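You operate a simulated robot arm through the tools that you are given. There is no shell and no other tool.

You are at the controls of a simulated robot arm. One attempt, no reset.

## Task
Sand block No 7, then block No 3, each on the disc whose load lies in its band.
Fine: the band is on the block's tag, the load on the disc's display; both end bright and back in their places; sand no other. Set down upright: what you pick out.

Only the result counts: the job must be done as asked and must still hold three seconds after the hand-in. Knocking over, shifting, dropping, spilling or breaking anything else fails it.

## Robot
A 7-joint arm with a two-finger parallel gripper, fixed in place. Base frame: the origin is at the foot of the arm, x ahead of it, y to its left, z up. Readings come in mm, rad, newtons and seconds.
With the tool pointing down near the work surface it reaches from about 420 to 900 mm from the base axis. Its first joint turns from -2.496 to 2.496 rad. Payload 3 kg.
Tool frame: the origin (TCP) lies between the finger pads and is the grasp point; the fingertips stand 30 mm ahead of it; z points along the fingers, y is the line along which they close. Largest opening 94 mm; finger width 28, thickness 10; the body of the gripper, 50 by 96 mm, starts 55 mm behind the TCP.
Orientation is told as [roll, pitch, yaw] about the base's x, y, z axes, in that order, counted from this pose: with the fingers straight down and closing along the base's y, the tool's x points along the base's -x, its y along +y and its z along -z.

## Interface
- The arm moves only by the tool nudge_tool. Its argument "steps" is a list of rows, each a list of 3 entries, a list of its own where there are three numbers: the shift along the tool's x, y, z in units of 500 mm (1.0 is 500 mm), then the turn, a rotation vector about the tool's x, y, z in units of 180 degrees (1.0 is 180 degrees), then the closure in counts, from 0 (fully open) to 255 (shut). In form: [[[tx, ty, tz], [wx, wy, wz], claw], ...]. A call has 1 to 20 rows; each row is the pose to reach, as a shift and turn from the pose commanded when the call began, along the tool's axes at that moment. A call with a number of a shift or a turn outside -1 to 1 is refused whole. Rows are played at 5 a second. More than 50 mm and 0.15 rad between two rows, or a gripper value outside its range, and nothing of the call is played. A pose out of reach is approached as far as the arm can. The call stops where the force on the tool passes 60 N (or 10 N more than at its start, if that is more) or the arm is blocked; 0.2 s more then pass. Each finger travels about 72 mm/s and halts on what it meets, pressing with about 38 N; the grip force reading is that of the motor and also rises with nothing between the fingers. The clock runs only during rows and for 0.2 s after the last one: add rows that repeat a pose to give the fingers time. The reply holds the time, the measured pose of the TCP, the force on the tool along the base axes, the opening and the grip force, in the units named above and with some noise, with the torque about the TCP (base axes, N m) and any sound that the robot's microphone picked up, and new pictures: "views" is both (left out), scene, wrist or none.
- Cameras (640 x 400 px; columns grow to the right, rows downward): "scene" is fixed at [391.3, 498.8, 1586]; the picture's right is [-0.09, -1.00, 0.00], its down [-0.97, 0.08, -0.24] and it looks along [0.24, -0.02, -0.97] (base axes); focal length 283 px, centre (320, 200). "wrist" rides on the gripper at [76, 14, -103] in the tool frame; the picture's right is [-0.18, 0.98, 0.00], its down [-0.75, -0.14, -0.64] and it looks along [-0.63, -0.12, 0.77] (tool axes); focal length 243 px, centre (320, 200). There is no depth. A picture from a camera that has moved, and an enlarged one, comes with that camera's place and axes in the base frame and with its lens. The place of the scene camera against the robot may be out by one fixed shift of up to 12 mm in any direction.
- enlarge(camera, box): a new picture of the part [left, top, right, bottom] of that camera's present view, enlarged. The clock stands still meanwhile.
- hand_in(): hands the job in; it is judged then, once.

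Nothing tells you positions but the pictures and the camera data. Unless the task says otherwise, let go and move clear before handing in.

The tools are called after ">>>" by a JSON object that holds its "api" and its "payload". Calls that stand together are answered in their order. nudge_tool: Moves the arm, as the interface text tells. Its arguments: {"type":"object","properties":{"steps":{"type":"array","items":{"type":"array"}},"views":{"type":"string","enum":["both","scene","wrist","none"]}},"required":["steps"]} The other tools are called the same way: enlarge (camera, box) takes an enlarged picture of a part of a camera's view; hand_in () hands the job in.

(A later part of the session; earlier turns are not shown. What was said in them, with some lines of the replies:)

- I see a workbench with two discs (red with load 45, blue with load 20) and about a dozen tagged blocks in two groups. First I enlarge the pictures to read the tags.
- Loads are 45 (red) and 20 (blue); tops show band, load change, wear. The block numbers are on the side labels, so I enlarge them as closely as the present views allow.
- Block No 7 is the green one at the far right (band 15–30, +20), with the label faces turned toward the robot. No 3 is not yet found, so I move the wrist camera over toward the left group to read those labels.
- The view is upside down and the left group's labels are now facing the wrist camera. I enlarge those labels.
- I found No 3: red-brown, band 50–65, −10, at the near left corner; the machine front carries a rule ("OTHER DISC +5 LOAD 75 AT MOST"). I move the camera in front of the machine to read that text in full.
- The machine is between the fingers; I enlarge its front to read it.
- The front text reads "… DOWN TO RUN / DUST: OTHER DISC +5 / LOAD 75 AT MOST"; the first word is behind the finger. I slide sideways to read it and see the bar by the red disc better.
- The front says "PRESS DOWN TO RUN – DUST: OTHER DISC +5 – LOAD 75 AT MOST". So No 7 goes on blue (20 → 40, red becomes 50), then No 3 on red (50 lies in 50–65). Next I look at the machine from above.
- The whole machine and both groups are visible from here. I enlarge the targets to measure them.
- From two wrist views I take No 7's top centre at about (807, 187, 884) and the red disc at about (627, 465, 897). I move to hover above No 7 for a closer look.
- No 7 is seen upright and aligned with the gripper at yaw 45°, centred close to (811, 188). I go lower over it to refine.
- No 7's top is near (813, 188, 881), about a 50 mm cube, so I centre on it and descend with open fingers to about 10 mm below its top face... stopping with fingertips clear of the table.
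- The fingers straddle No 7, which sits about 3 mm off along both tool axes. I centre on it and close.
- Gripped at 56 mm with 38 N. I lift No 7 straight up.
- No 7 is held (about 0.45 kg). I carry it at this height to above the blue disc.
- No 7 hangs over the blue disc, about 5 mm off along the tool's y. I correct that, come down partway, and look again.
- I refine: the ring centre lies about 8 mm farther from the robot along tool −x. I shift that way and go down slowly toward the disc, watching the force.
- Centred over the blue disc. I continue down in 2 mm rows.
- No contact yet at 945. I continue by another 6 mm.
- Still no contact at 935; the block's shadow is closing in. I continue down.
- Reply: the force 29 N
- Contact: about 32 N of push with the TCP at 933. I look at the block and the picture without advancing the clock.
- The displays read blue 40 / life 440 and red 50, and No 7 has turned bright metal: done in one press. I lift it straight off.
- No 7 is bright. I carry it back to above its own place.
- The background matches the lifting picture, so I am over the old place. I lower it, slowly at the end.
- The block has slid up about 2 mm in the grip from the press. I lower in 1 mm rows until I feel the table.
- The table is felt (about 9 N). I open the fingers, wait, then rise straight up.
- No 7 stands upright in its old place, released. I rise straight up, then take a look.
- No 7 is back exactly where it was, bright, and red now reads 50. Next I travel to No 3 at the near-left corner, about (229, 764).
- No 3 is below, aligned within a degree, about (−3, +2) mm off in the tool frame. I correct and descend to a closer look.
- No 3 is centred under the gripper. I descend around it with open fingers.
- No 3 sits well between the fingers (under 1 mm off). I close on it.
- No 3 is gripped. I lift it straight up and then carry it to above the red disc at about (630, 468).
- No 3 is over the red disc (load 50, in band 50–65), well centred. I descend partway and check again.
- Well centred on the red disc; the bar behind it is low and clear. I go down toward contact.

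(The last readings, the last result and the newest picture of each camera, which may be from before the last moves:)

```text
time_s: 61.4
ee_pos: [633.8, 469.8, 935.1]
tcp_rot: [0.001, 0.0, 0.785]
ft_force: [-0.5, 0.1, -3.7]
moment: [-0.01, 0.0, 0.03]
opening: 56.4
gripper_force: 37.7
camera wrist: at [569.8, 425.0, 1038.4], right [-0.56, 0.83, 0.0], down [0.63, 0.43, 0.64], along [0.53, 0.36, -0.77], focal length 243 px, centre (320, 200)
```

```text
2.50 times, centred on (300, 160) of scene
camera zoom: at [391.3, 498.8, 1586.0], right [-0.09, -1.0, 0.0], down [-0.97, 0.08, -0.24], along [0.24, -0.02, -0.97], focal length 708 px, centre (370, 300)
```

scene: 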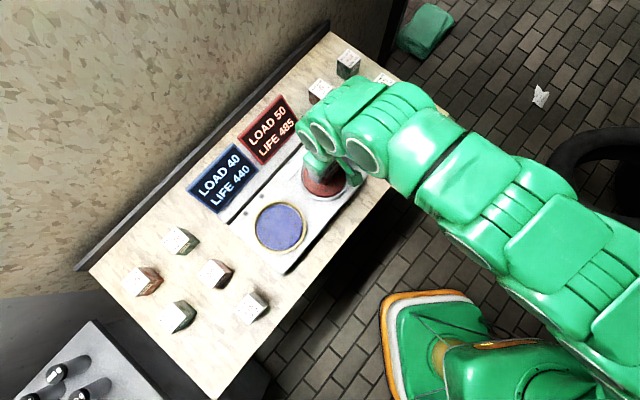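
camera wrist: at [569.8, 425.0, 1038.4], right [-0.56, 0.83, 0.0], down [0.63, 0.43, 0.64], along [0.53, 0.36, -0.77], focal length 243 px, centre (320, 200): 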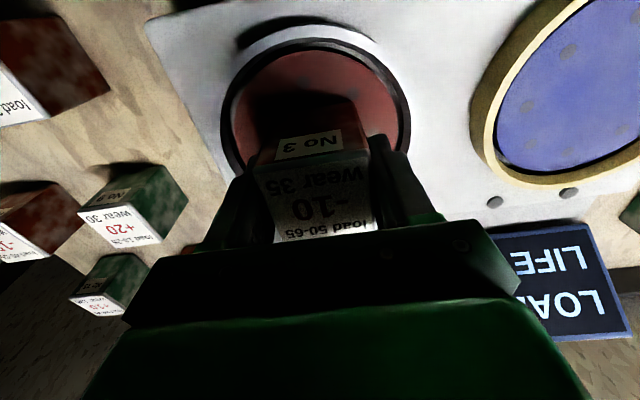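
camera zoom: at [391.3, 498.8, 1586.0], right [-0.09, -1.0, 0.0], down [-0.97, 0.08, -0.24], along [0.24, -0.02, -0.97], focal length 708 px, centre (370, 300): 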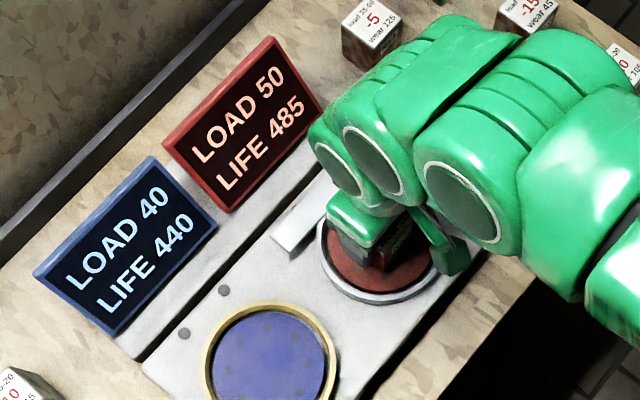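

No contact yet at 935; nothing else is touched. I go on in 1 mm rows.

>>> {"api": "nudge_tool", "payload": {"steps": [[[0, 0, 0.002], [0, 0, 0], 255], [[0, 0, 0.004], [0, 0, 0], 255], [[0, 0, 0.006], [0, 0, 0], 255], [[0, 0, 0.006], [0, 0, 0], 255]], "views": "none"}}

>>> {"api": "enlarge", "payload": {"camera": "scene", "box": [200, 80, 400, 240]}}

```text
time_s: 62.4
ee_pos: [633.8, 469.0, 932.4]
tcp_rot: [0.001, 0.002, 0.785]
ft_force: [-0.5, -0.3, -3.9]
moment: [0.01, -0.01, 0.01]
opening: 56.2
gripper_force: 38.3
```

```text
2.50 times, centred on (300, 160) of scene
camera zoom: at [391.3, 498.8, 1586.0], right [-0.09, -1.0, 0.0], down [-0.97, 0.08, -0.24], along [0.24, -0.02, -0.97], focal length 708 px, centre (370, 300)
```

zoom: 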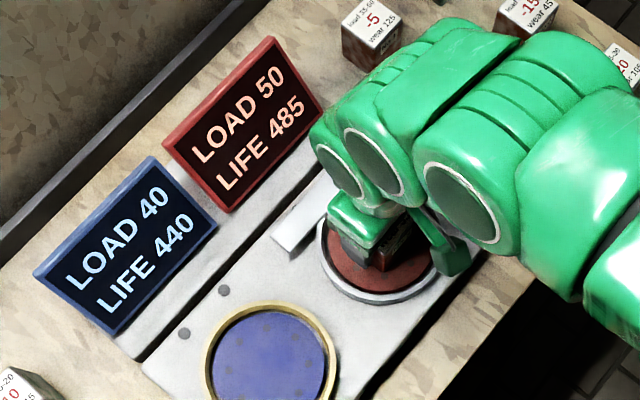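

>>> {"api": "nudge_tool", "payload": {"steps": [[[0, 0, 0.002], [0, 0, 0], 255], [[0, 0, 0.004], [0, 0, 0], 255], [[0, 0, 0.004], [0, 0, 0], 255]], "views": "none"}}

>>> {"api": "enlarge", "payload": {"camera": "scene", "box": [200, 80, 400, 240]}}

```text
time_s: 63.2
ee_pos: [633.2, 468.2, 931.0]
tcp_rot: [-0.001, 0.0, 0.786]
ft_force: [0.5, -0.4, -4.8]
moment: [-0.04, -0.05, -0.03]
opening: 56.2
gripper_force: 38.0
```

```text
2.50 times, centred on (300, 160) of scene
camera zoom: at [391.3, 498.8, 1586.0], right [-0.09, -1.0, 0.0], down [-0.97, 0.08, -0.24], along [0.24, -0.02, -0.97], focal length 708 px, centre (370, 300)
```

zoom: 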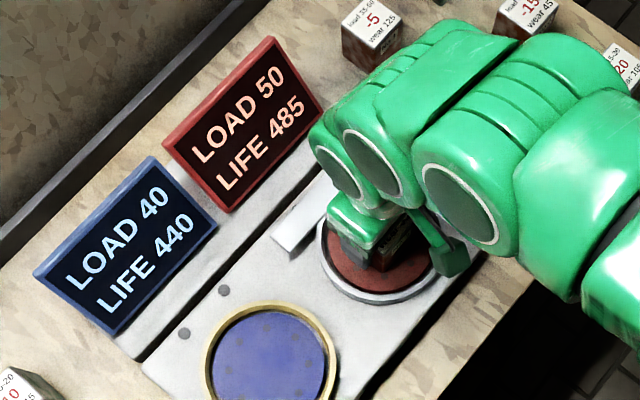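

>>> {"api": "nudge_tool", "payload": {"steps": [[[0, 0, 0.001], [0, 0, 0], 255], [[0, 0, 0.002], [0, 0, 0], 255], [[0, 0, 0.003], [0, 0, 0], 255], [[0, 0, 0.004], [0, 0, 0], 255]], "views": "none"}}

>>> {"api": "enlarge", "payload": {"camera": "scene", "box": [200, 80, 400, 240]}}

```text
time_s: 64.2
ee_pos: [632.2, 470.0, 929.5]
tcp_rot: [0.001, -0.004, 0.785]
ft_force: [2.8, 4.5, 28.0]
moment: [0.07, -0.02, -0.01]
opening: 56.5
gripper_force: 38.1
```

```text
2.50 times, centred on (300, 160) of scene
camera zoom: at [391.3, 498.8, 1586.0], right [-0.09, -1.0, 0.0], down [-0.97, 0.08, -0.24], along [0.24, -0.02, -0.97], focal length 708 px, centre (370, 300)
```

zoom: 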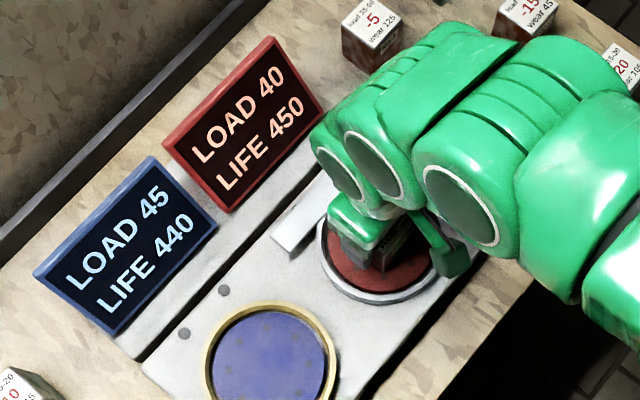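

Red went to 40 / life 450 and blue to 45: No 3 is sanded in one press. I lift it off, and carry it back to its place.

>>> {"api": "nudge_tool", "payload": {"steps": [[[0, 0, -0.01], [0, 0, 0], 255], [[0, 0, -0.04], [0, 0, 0], 255], [[0, 0, -0.1], [0, 0, 0], 255], [[0, 0, -0.18], [0, 0, 0], 255], [[0, 0, -0.26], [0, 0, 0], 255], [[0, 0, -0.304], [0, 0, 0], 255], [[0, 0, -0.304], [0, 0, 0], 255]], "views": "both"}}

>>> {"api": "enlarge", "payload": {"camera": "wrist", "box": [200, 0, 440, 230]}}

```text
time_s: 65.8
ee_pos: [632.2, 468.7, 1079.8]
tcp_rot: [0.001, 0.002, 0.784]
ft_force: [0.4, -0.6, -4.5]
moment: [-0.01, 0.01, 0.02]
opening: 56.1
gripper_force: 38.3
camera wrist: at [570.5, 424.1, 1182.7], right [-0.56, 0.83, 0.0], down [0.63, 0.43, 0.64], along [0.53, 0.36, -0.77], focal length 243 px, centre (320, 200)
```

scene: 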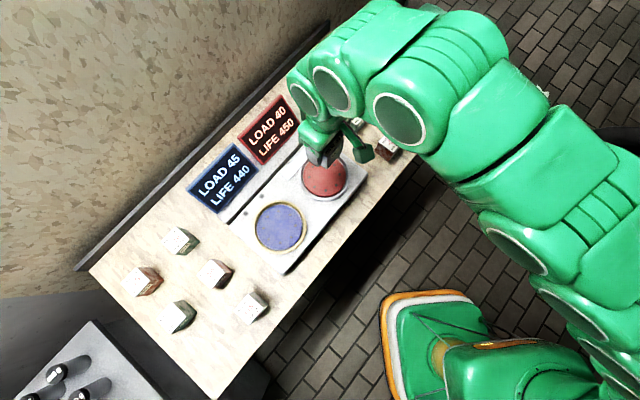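
wrist: 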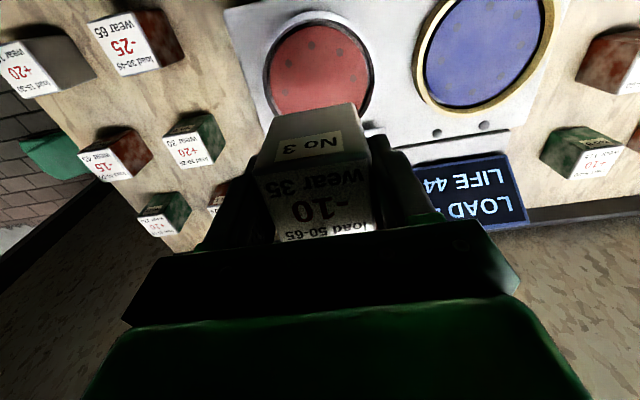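

```text
1.74 times, centred on (320, 115) of wrist
camera zoom: at [570.5, 424.1, 1182.7], right [-0.56, 0.83, 0.0], down [0.63, 0.43, 0.64], along [0.53, 0.36, -0.77], focal length 422 px, centre (320, 348)
```

zoom: 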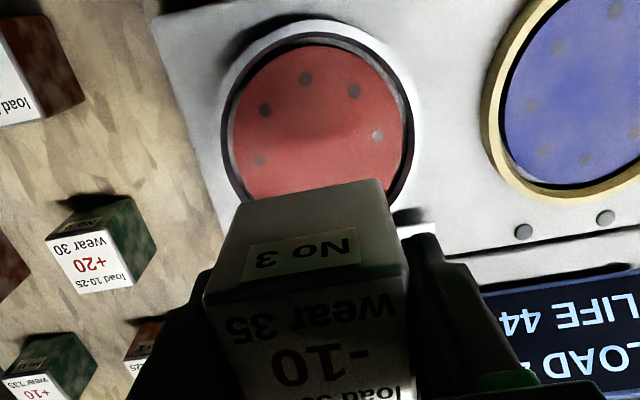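

No 3 is bright too. I carry it back to above its place.

>>> {"api": "nudge_tool", "payload": {"steps": [[[0.0122, 0.0826, 0], [0, 0, 0], 255], [[0.0244, 0.1652, 0], [0, 0, 0], 255], [[0.0366, 0.2479, 0], [0, 0, 0], 255], [[0.0488, 0.3305, 0], [0, 0, 0], 255], [[0.061, 0.4131, 0], [0, 0, 0], 255], [[0.0732, 0.4958, 0], [0, 0, 0], 255], [[0.0854, 0.5784, 0], [0, 0, 0], 255], [[0.0976, 0.661, 0], [0, 0, 0], 255], [[0.1098, 0.7436, 0], [0, 0, 0], 255], [[0.122, 0.8263, 0], [0, 0, 0], 255], [[0.1342, 0.9089, 0], [0, 0, 0], 255], [[0.1464, 0.9915, 0], [0, 0, 0], 255], [[0.1464, 0.9915, 0], [0, 0, 0], 255], [[0.1464, 0.9915, 0], [0, 0, 0], 255], [[0.1464, 0.9915, 0], [0, 0, 0], 255]], "views": "wrist"}}

```text
time_s: 69.0
ee_pos: [228.6, 767.0, 1078.2]
tcp_rot: [-0.001, -0.001, 0.786]
ft_force: [-0.6, -0.4, -4.6]
moment: [0.02, -0.01, 0.02]
opening: 56.2
gripper_force: 37.5
camera wrist: at [165.9, 723.2, 1181.1], right [-0.56, 0.83, 0.0], down [0.63, 0.43, 0.64], along [0.53, 0.36, -0.77], focal length 243 px, centre (320, 200)
```

wrist: 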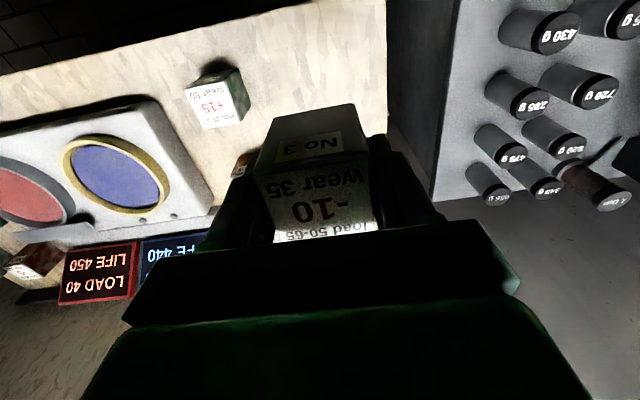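

The picture matches the one from lifting No 3. I lower it, slowly near the table.

>>> {"api": "nudge_tool", "payload": {"steps": [[[0, 0, 0.08], [0, 0, 0], 255], [[0, 0, 0.16], [0, 0, 0], 255], [[0, 0, 0.24], [0, 0, 0], 255], [[0, 0, 0.31], [0, 0, 0], 255], [[0, 0, 0.37], [0, 0, 0], 255], [[0, 0, 0.4], [0, 0, 0], 255], [[0, 0, 0.41], [0, 0, 0], 255], [[0, 0, 0.416], [0, 0, 0], 255], [[0, 0, 0.416], [0, 0, 0], 255], [[0, 0, 0.416], [0, 0, 0], 255]], "views": "wrist"}}

>>> {"api": "enlarge", "payload": {"camera": "wrist", "box": [220, 60, 420, 240]}}

```text
time_s: 71.2
ee_pos: [228.9, 769.5, 870.8]
tcp_rot: [0.001, 0.0, 0.786]
ft_force: [-1.6, -0.1, -4.4]
moment: [0.03, 0.03, -0.03]
opening: 56.4
gripper_force: 38.3
camera wrist: at [166.7, 724.5, 974.0], right [-0.56, 0.83, 0.0], down [0.63, 0.43, 0.64], along [0.53, 0.36, -0.77], focal length 243 px, centre (320, 200)
```

wrist: 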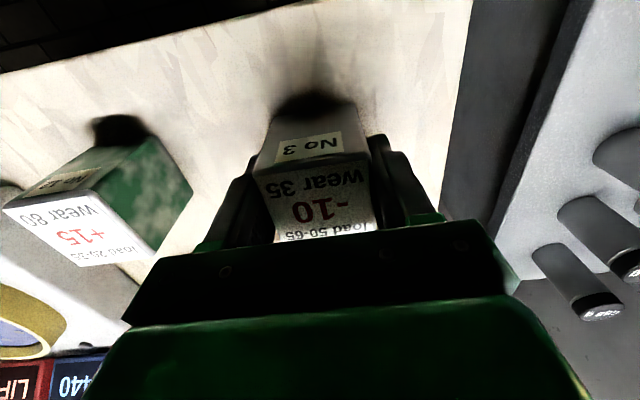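

```text
2.22 times, centred on (320, 150) of wrist
camera zoom: at [166.7, 724.5, 974.0], right [-0.56, 0.83, 0.0], down [0.63, 0.43, 0.64], along [0.53, 0.36, -0.77], focal length 539 px, centre (320, 311)
```

zoom: 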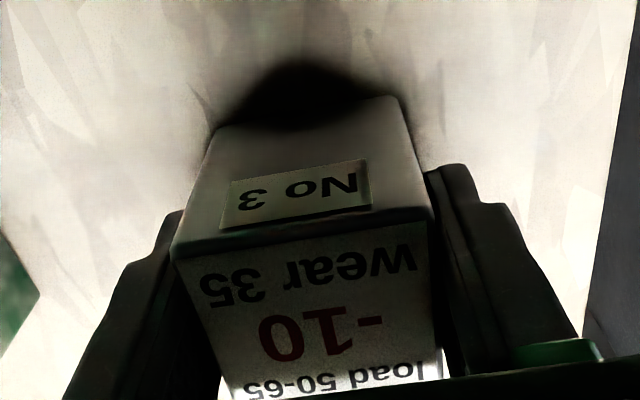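

>>> {"api": "nudge_tool", "payload": {"steps": [[[0, 0, 0.002], [0, 0, 0], 255], [[0, 0, 0.004], [0, 0, 0], 255], [[0, 0, 0.006], [0, 0, 0], 255], [[0, 0, 0.006], [0, 0, 0], 255]], "views": "none"}}

>>> {"api": "nudge_tool", "payload": {"steps": [[[0, 0, 0.001], [0, 0, 0], 255], [[0, 0, 0.002], [0, 0, 0], 255], [[0, 0, 0.002], [0, 0, 0], 255]], "views": "none"}}

```text
time_s: 72.2
ee_pos: [229.9, 769.4, 867.8]
tcp_rot: [0.001, 0.001, 0.786]
ft_force: [-0.5, 0.5, -3.7]
moment: [0.0, -0.01, 0.01]
opening: 56.2
gripper_force: 37.8
```

```text
time_s: 73.0
ee_pos: [230.1, 768.5, 866.5]
tcp_rot: [0.0, 0.0, 0.786]
ft_force: [-0.7, -0.5, -1.9]
moment: [0.04, -0.04, -0.04]
opening: 56.4
gripper_force: 37.9
```

>>> {"api": "nudge_tool", "payload": {"steps": [[[0, 0, 0.0007], [0, 0, 0], 255], [[0, 0, 0.0014], [0, 0, 0], 255], [[0, 0, 0.0014], [0, 0, 0], 255]], "views": "wrist"}}

```text
time_s: 73.8
ee_pos: [230.5, 769.3, 867.4]
tcp_rot: [-0.001, -0.002, 0.786]
ft_force: [-2.1, -5.6, 14.0]
moment: [-0.14, -0.08, -0.07]
opening: 55.9
gripper_force: 38.5
camera wrist: at [167.4, 723.8, 970.5], right [-0.56, 0.83, 0.0], down [0.63, 0.43, 0.64], along [0.53, 0.36, -0.77], focal length 243 px, centre (320, 200)
```

wrist: 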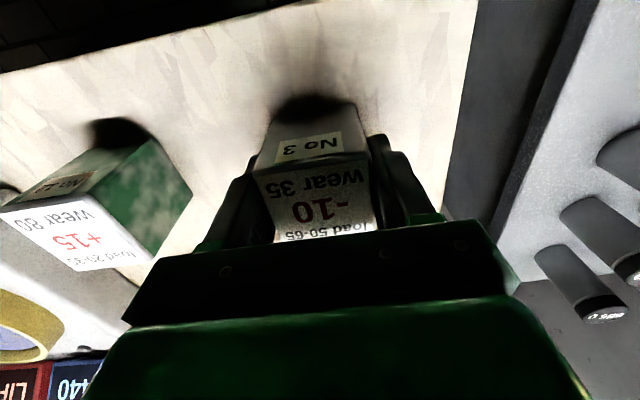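

The table bears it now (about 18 N). I open the fingers and wait.

>>> {"api": "nudge_tool", "payload": {"steps": [[[0, 0, -0.0005], [0, 0, 0], 255], [[0, 0, -0.0005], [0, 0, 0], 60], [[0, 0, -0.0005], [0, 0, 0], 0], [[0, 0, -0.0005], [0, 0, 0], 0], [[0, 0, -0.0005], [0, 0, 0], 0], [[0, 0, -0.0005], [0, 0, 0], 0]], "views": "wrist"}}

>>> {"api": "enlarge", "payload": {"camera": "wrist", "box": [220, 60, 420, 240]}}

```text
time_s: 75.2
ee_pos: [229.7, 769.1, 867.5]
tcp_rot: [0.0, 0.002, 0.785]
ft_force: [-0.7, -0.3, -0.4]
moment: [0.02, -0.01, 0.0]
opening: 94.0
gripper_force: 0.0
camera wrist: at [167.4, 723.7, 970.0], right [-0.56, 0.83, 0.0], down [0.63, 0.43, 0.64], along [0.53, 0.36, -0.77], focal length 243 px, centre (320, 200)
```

wrist: 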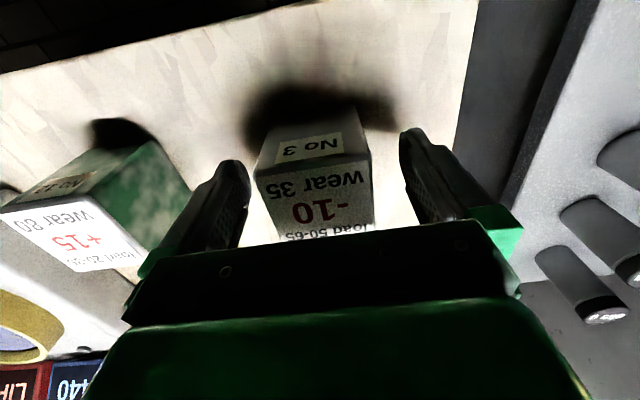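

```text
2.22 times, centred on (320, 150) of wrist
camera zoom: at [167.4, 723.7, 970.0], right [-0.56, 0.83, 0.0], down [0.63, 0.43, 0.64], along [0.53, 0.36, -0.77], focal length 539 px, centre (320, 311)
```

zoom: 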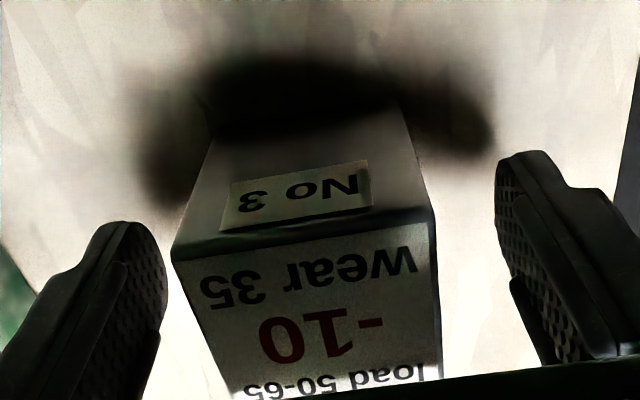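

No 3 stands upright and free in its place. I rise straight up and then move clear so the scene camera can see everything.

>>> {"api": "nudge_tool", "payload": {"steps": [[[0, 0, -0.03], [0, 0, 0], 0], [[0, 0, -0.1], [0, 0, 0], 0], [[0, 0, -0.18], [0, 0, 0], 0], [[0, 0, -0.26], [0, 0, 0], 0], [[0, 0, -0.34], [0, 0, 0], 0], [[0, 0, -0.42], [0, 0, 0], 0], [[0.06, 0, -0.46], [0, 0, 0], 0], [[0.14, 0, -0.46], [0, 0, 0], 0], [[0.22, 0, -0.46], [0, 0, 0], 0], [[0.28, 0, -0.46], [0, 0, 0], 0], [[0.28, 0, -0.46], [0, 0, 0], 0], [[0.28, 0, -0.46], [0, 0, 0], 0]], "views": "both"}}

>>> {"api": "enlarge", "payload": {"camera": "scene", "box": [110, 210, 290, 380]}}

>>> {"api": "enlarge", "payload": {"camera": "scene", "box": [290, 30, 450, 170]}}

>>> {"api": "enlarge", "payload": {"camera": "scene", "box": [170, 80, 370, 280]}}

```text
time_s: 77.8
ee_pos: [132.5, 667.2, 1097.2]
tcp_rot: [0.0, -0.001, 0.787]
ft_force: [-0.1, 0.0, -0.1]
moment: [0.0, -0.03, -0.02]
opening: 94.0
gripper_force: 0.1
camera wrist: at [69.9, 623.1, 1200.0], right [-0.56, 0.83, 0.0], down [0.63, 0.43, 0.64], along [0.53, 0.36, -0.77], focal length 243 px, centre (320, 200)
```

scene: 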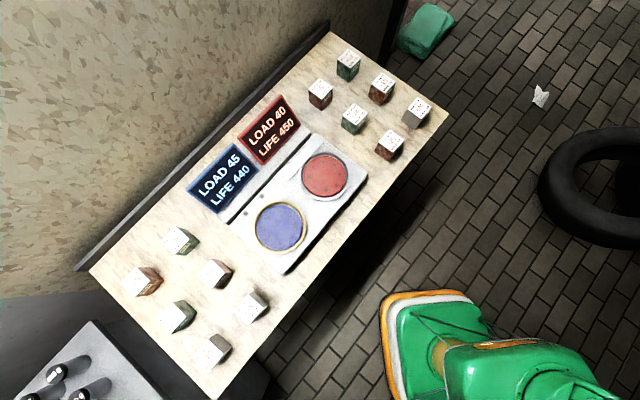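
wrist: 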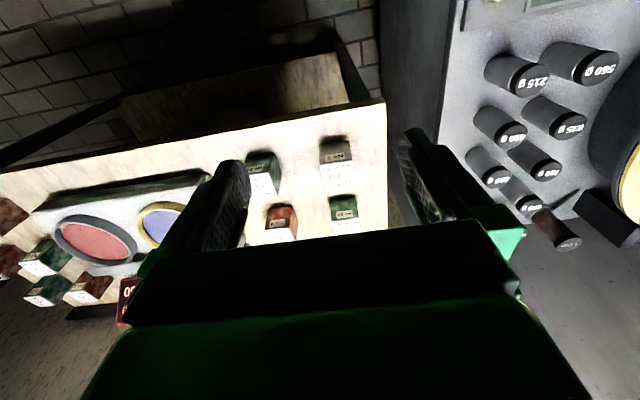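

```text
2.35 times, centred on (200, 295) of scene
camera zoom: at [391.3, 498.8, 1586.0], right [-0.09, -1.0, 0.0], down [-0.97, 0.08, -0.24], along [0.24, -0.02, -0.97], focal length 666 px, centre (602, -24)
```

zoom: 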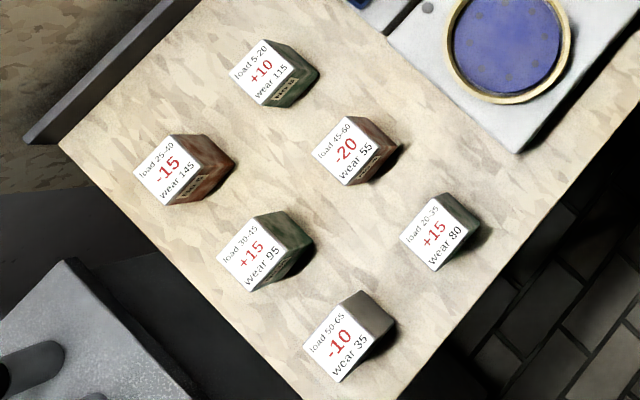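

```text
2.86 times, centred on (370, 100) of scene
camera zoom: at [391.3, 498.8, 1586.0], right [-0.09, -1.0, 0.0], down [-0.97, 0.08, -0.24], along [0.24, -0.02, -0.97], focal length 809 px, centre (177, 486)
```

zoom: 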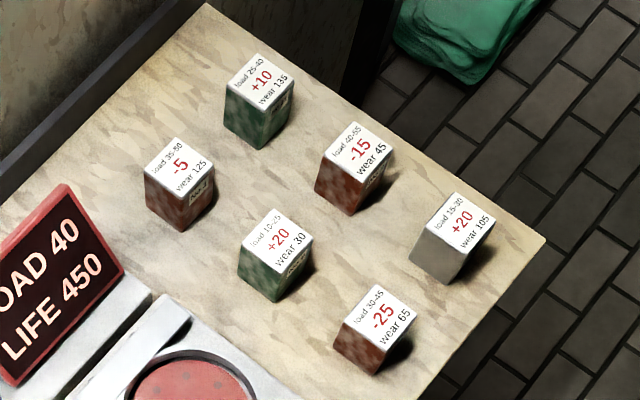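

```text
2.00 times, centred on (270, 180) of scene
camera zoom: at [391.3, 498.8, 1586.0], right [-0.09, -1.0, 0.0], down [-0.97, 0.08, -0.24], along [0.24, -0.02, -0.97], focal length 566 px, centre (420, 240)
```

zoom: 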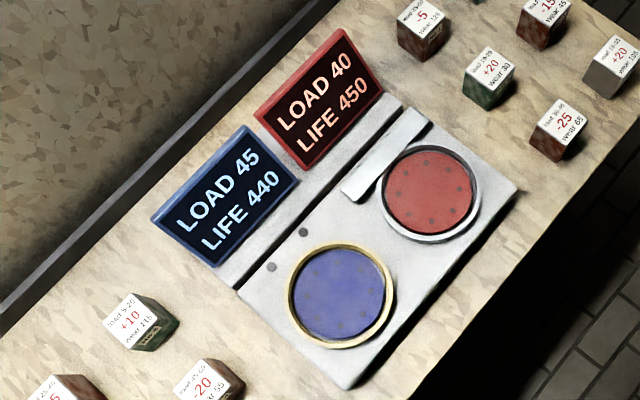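

Both blocks stand bright and upright in their old places, nothing else has moved, and the gripper is open and clear. I hand the job in.

>>> {"api": "hand_in", "payload": {}}

```text
The job is handed in.
```

Both blocks are sanded, bright, and standing upright back in their places, and I handed the job in. I have not been told how it was judged.

- **No 7:** sanded on the blue disc while it showed load 20, inside the block's band of 15–30. Blue then read 40 and red rose to 50, because the machine front says each sanding adds 5 to the other disc.
- **No 3:** sanded on the red disc while it showed load 50, inside the block's band of 50–65. Red then read 40 and blue rose to 45.

Each block took one press of about 30 N, and the displays changed once each time, so no block was sanded twice. The block slid up about 2 mm in the grip during each press. I allowed for that by lowering each block until I felt the table before letting go. In the last pictures the other blocks look unmoved and the gripper is open and clear.
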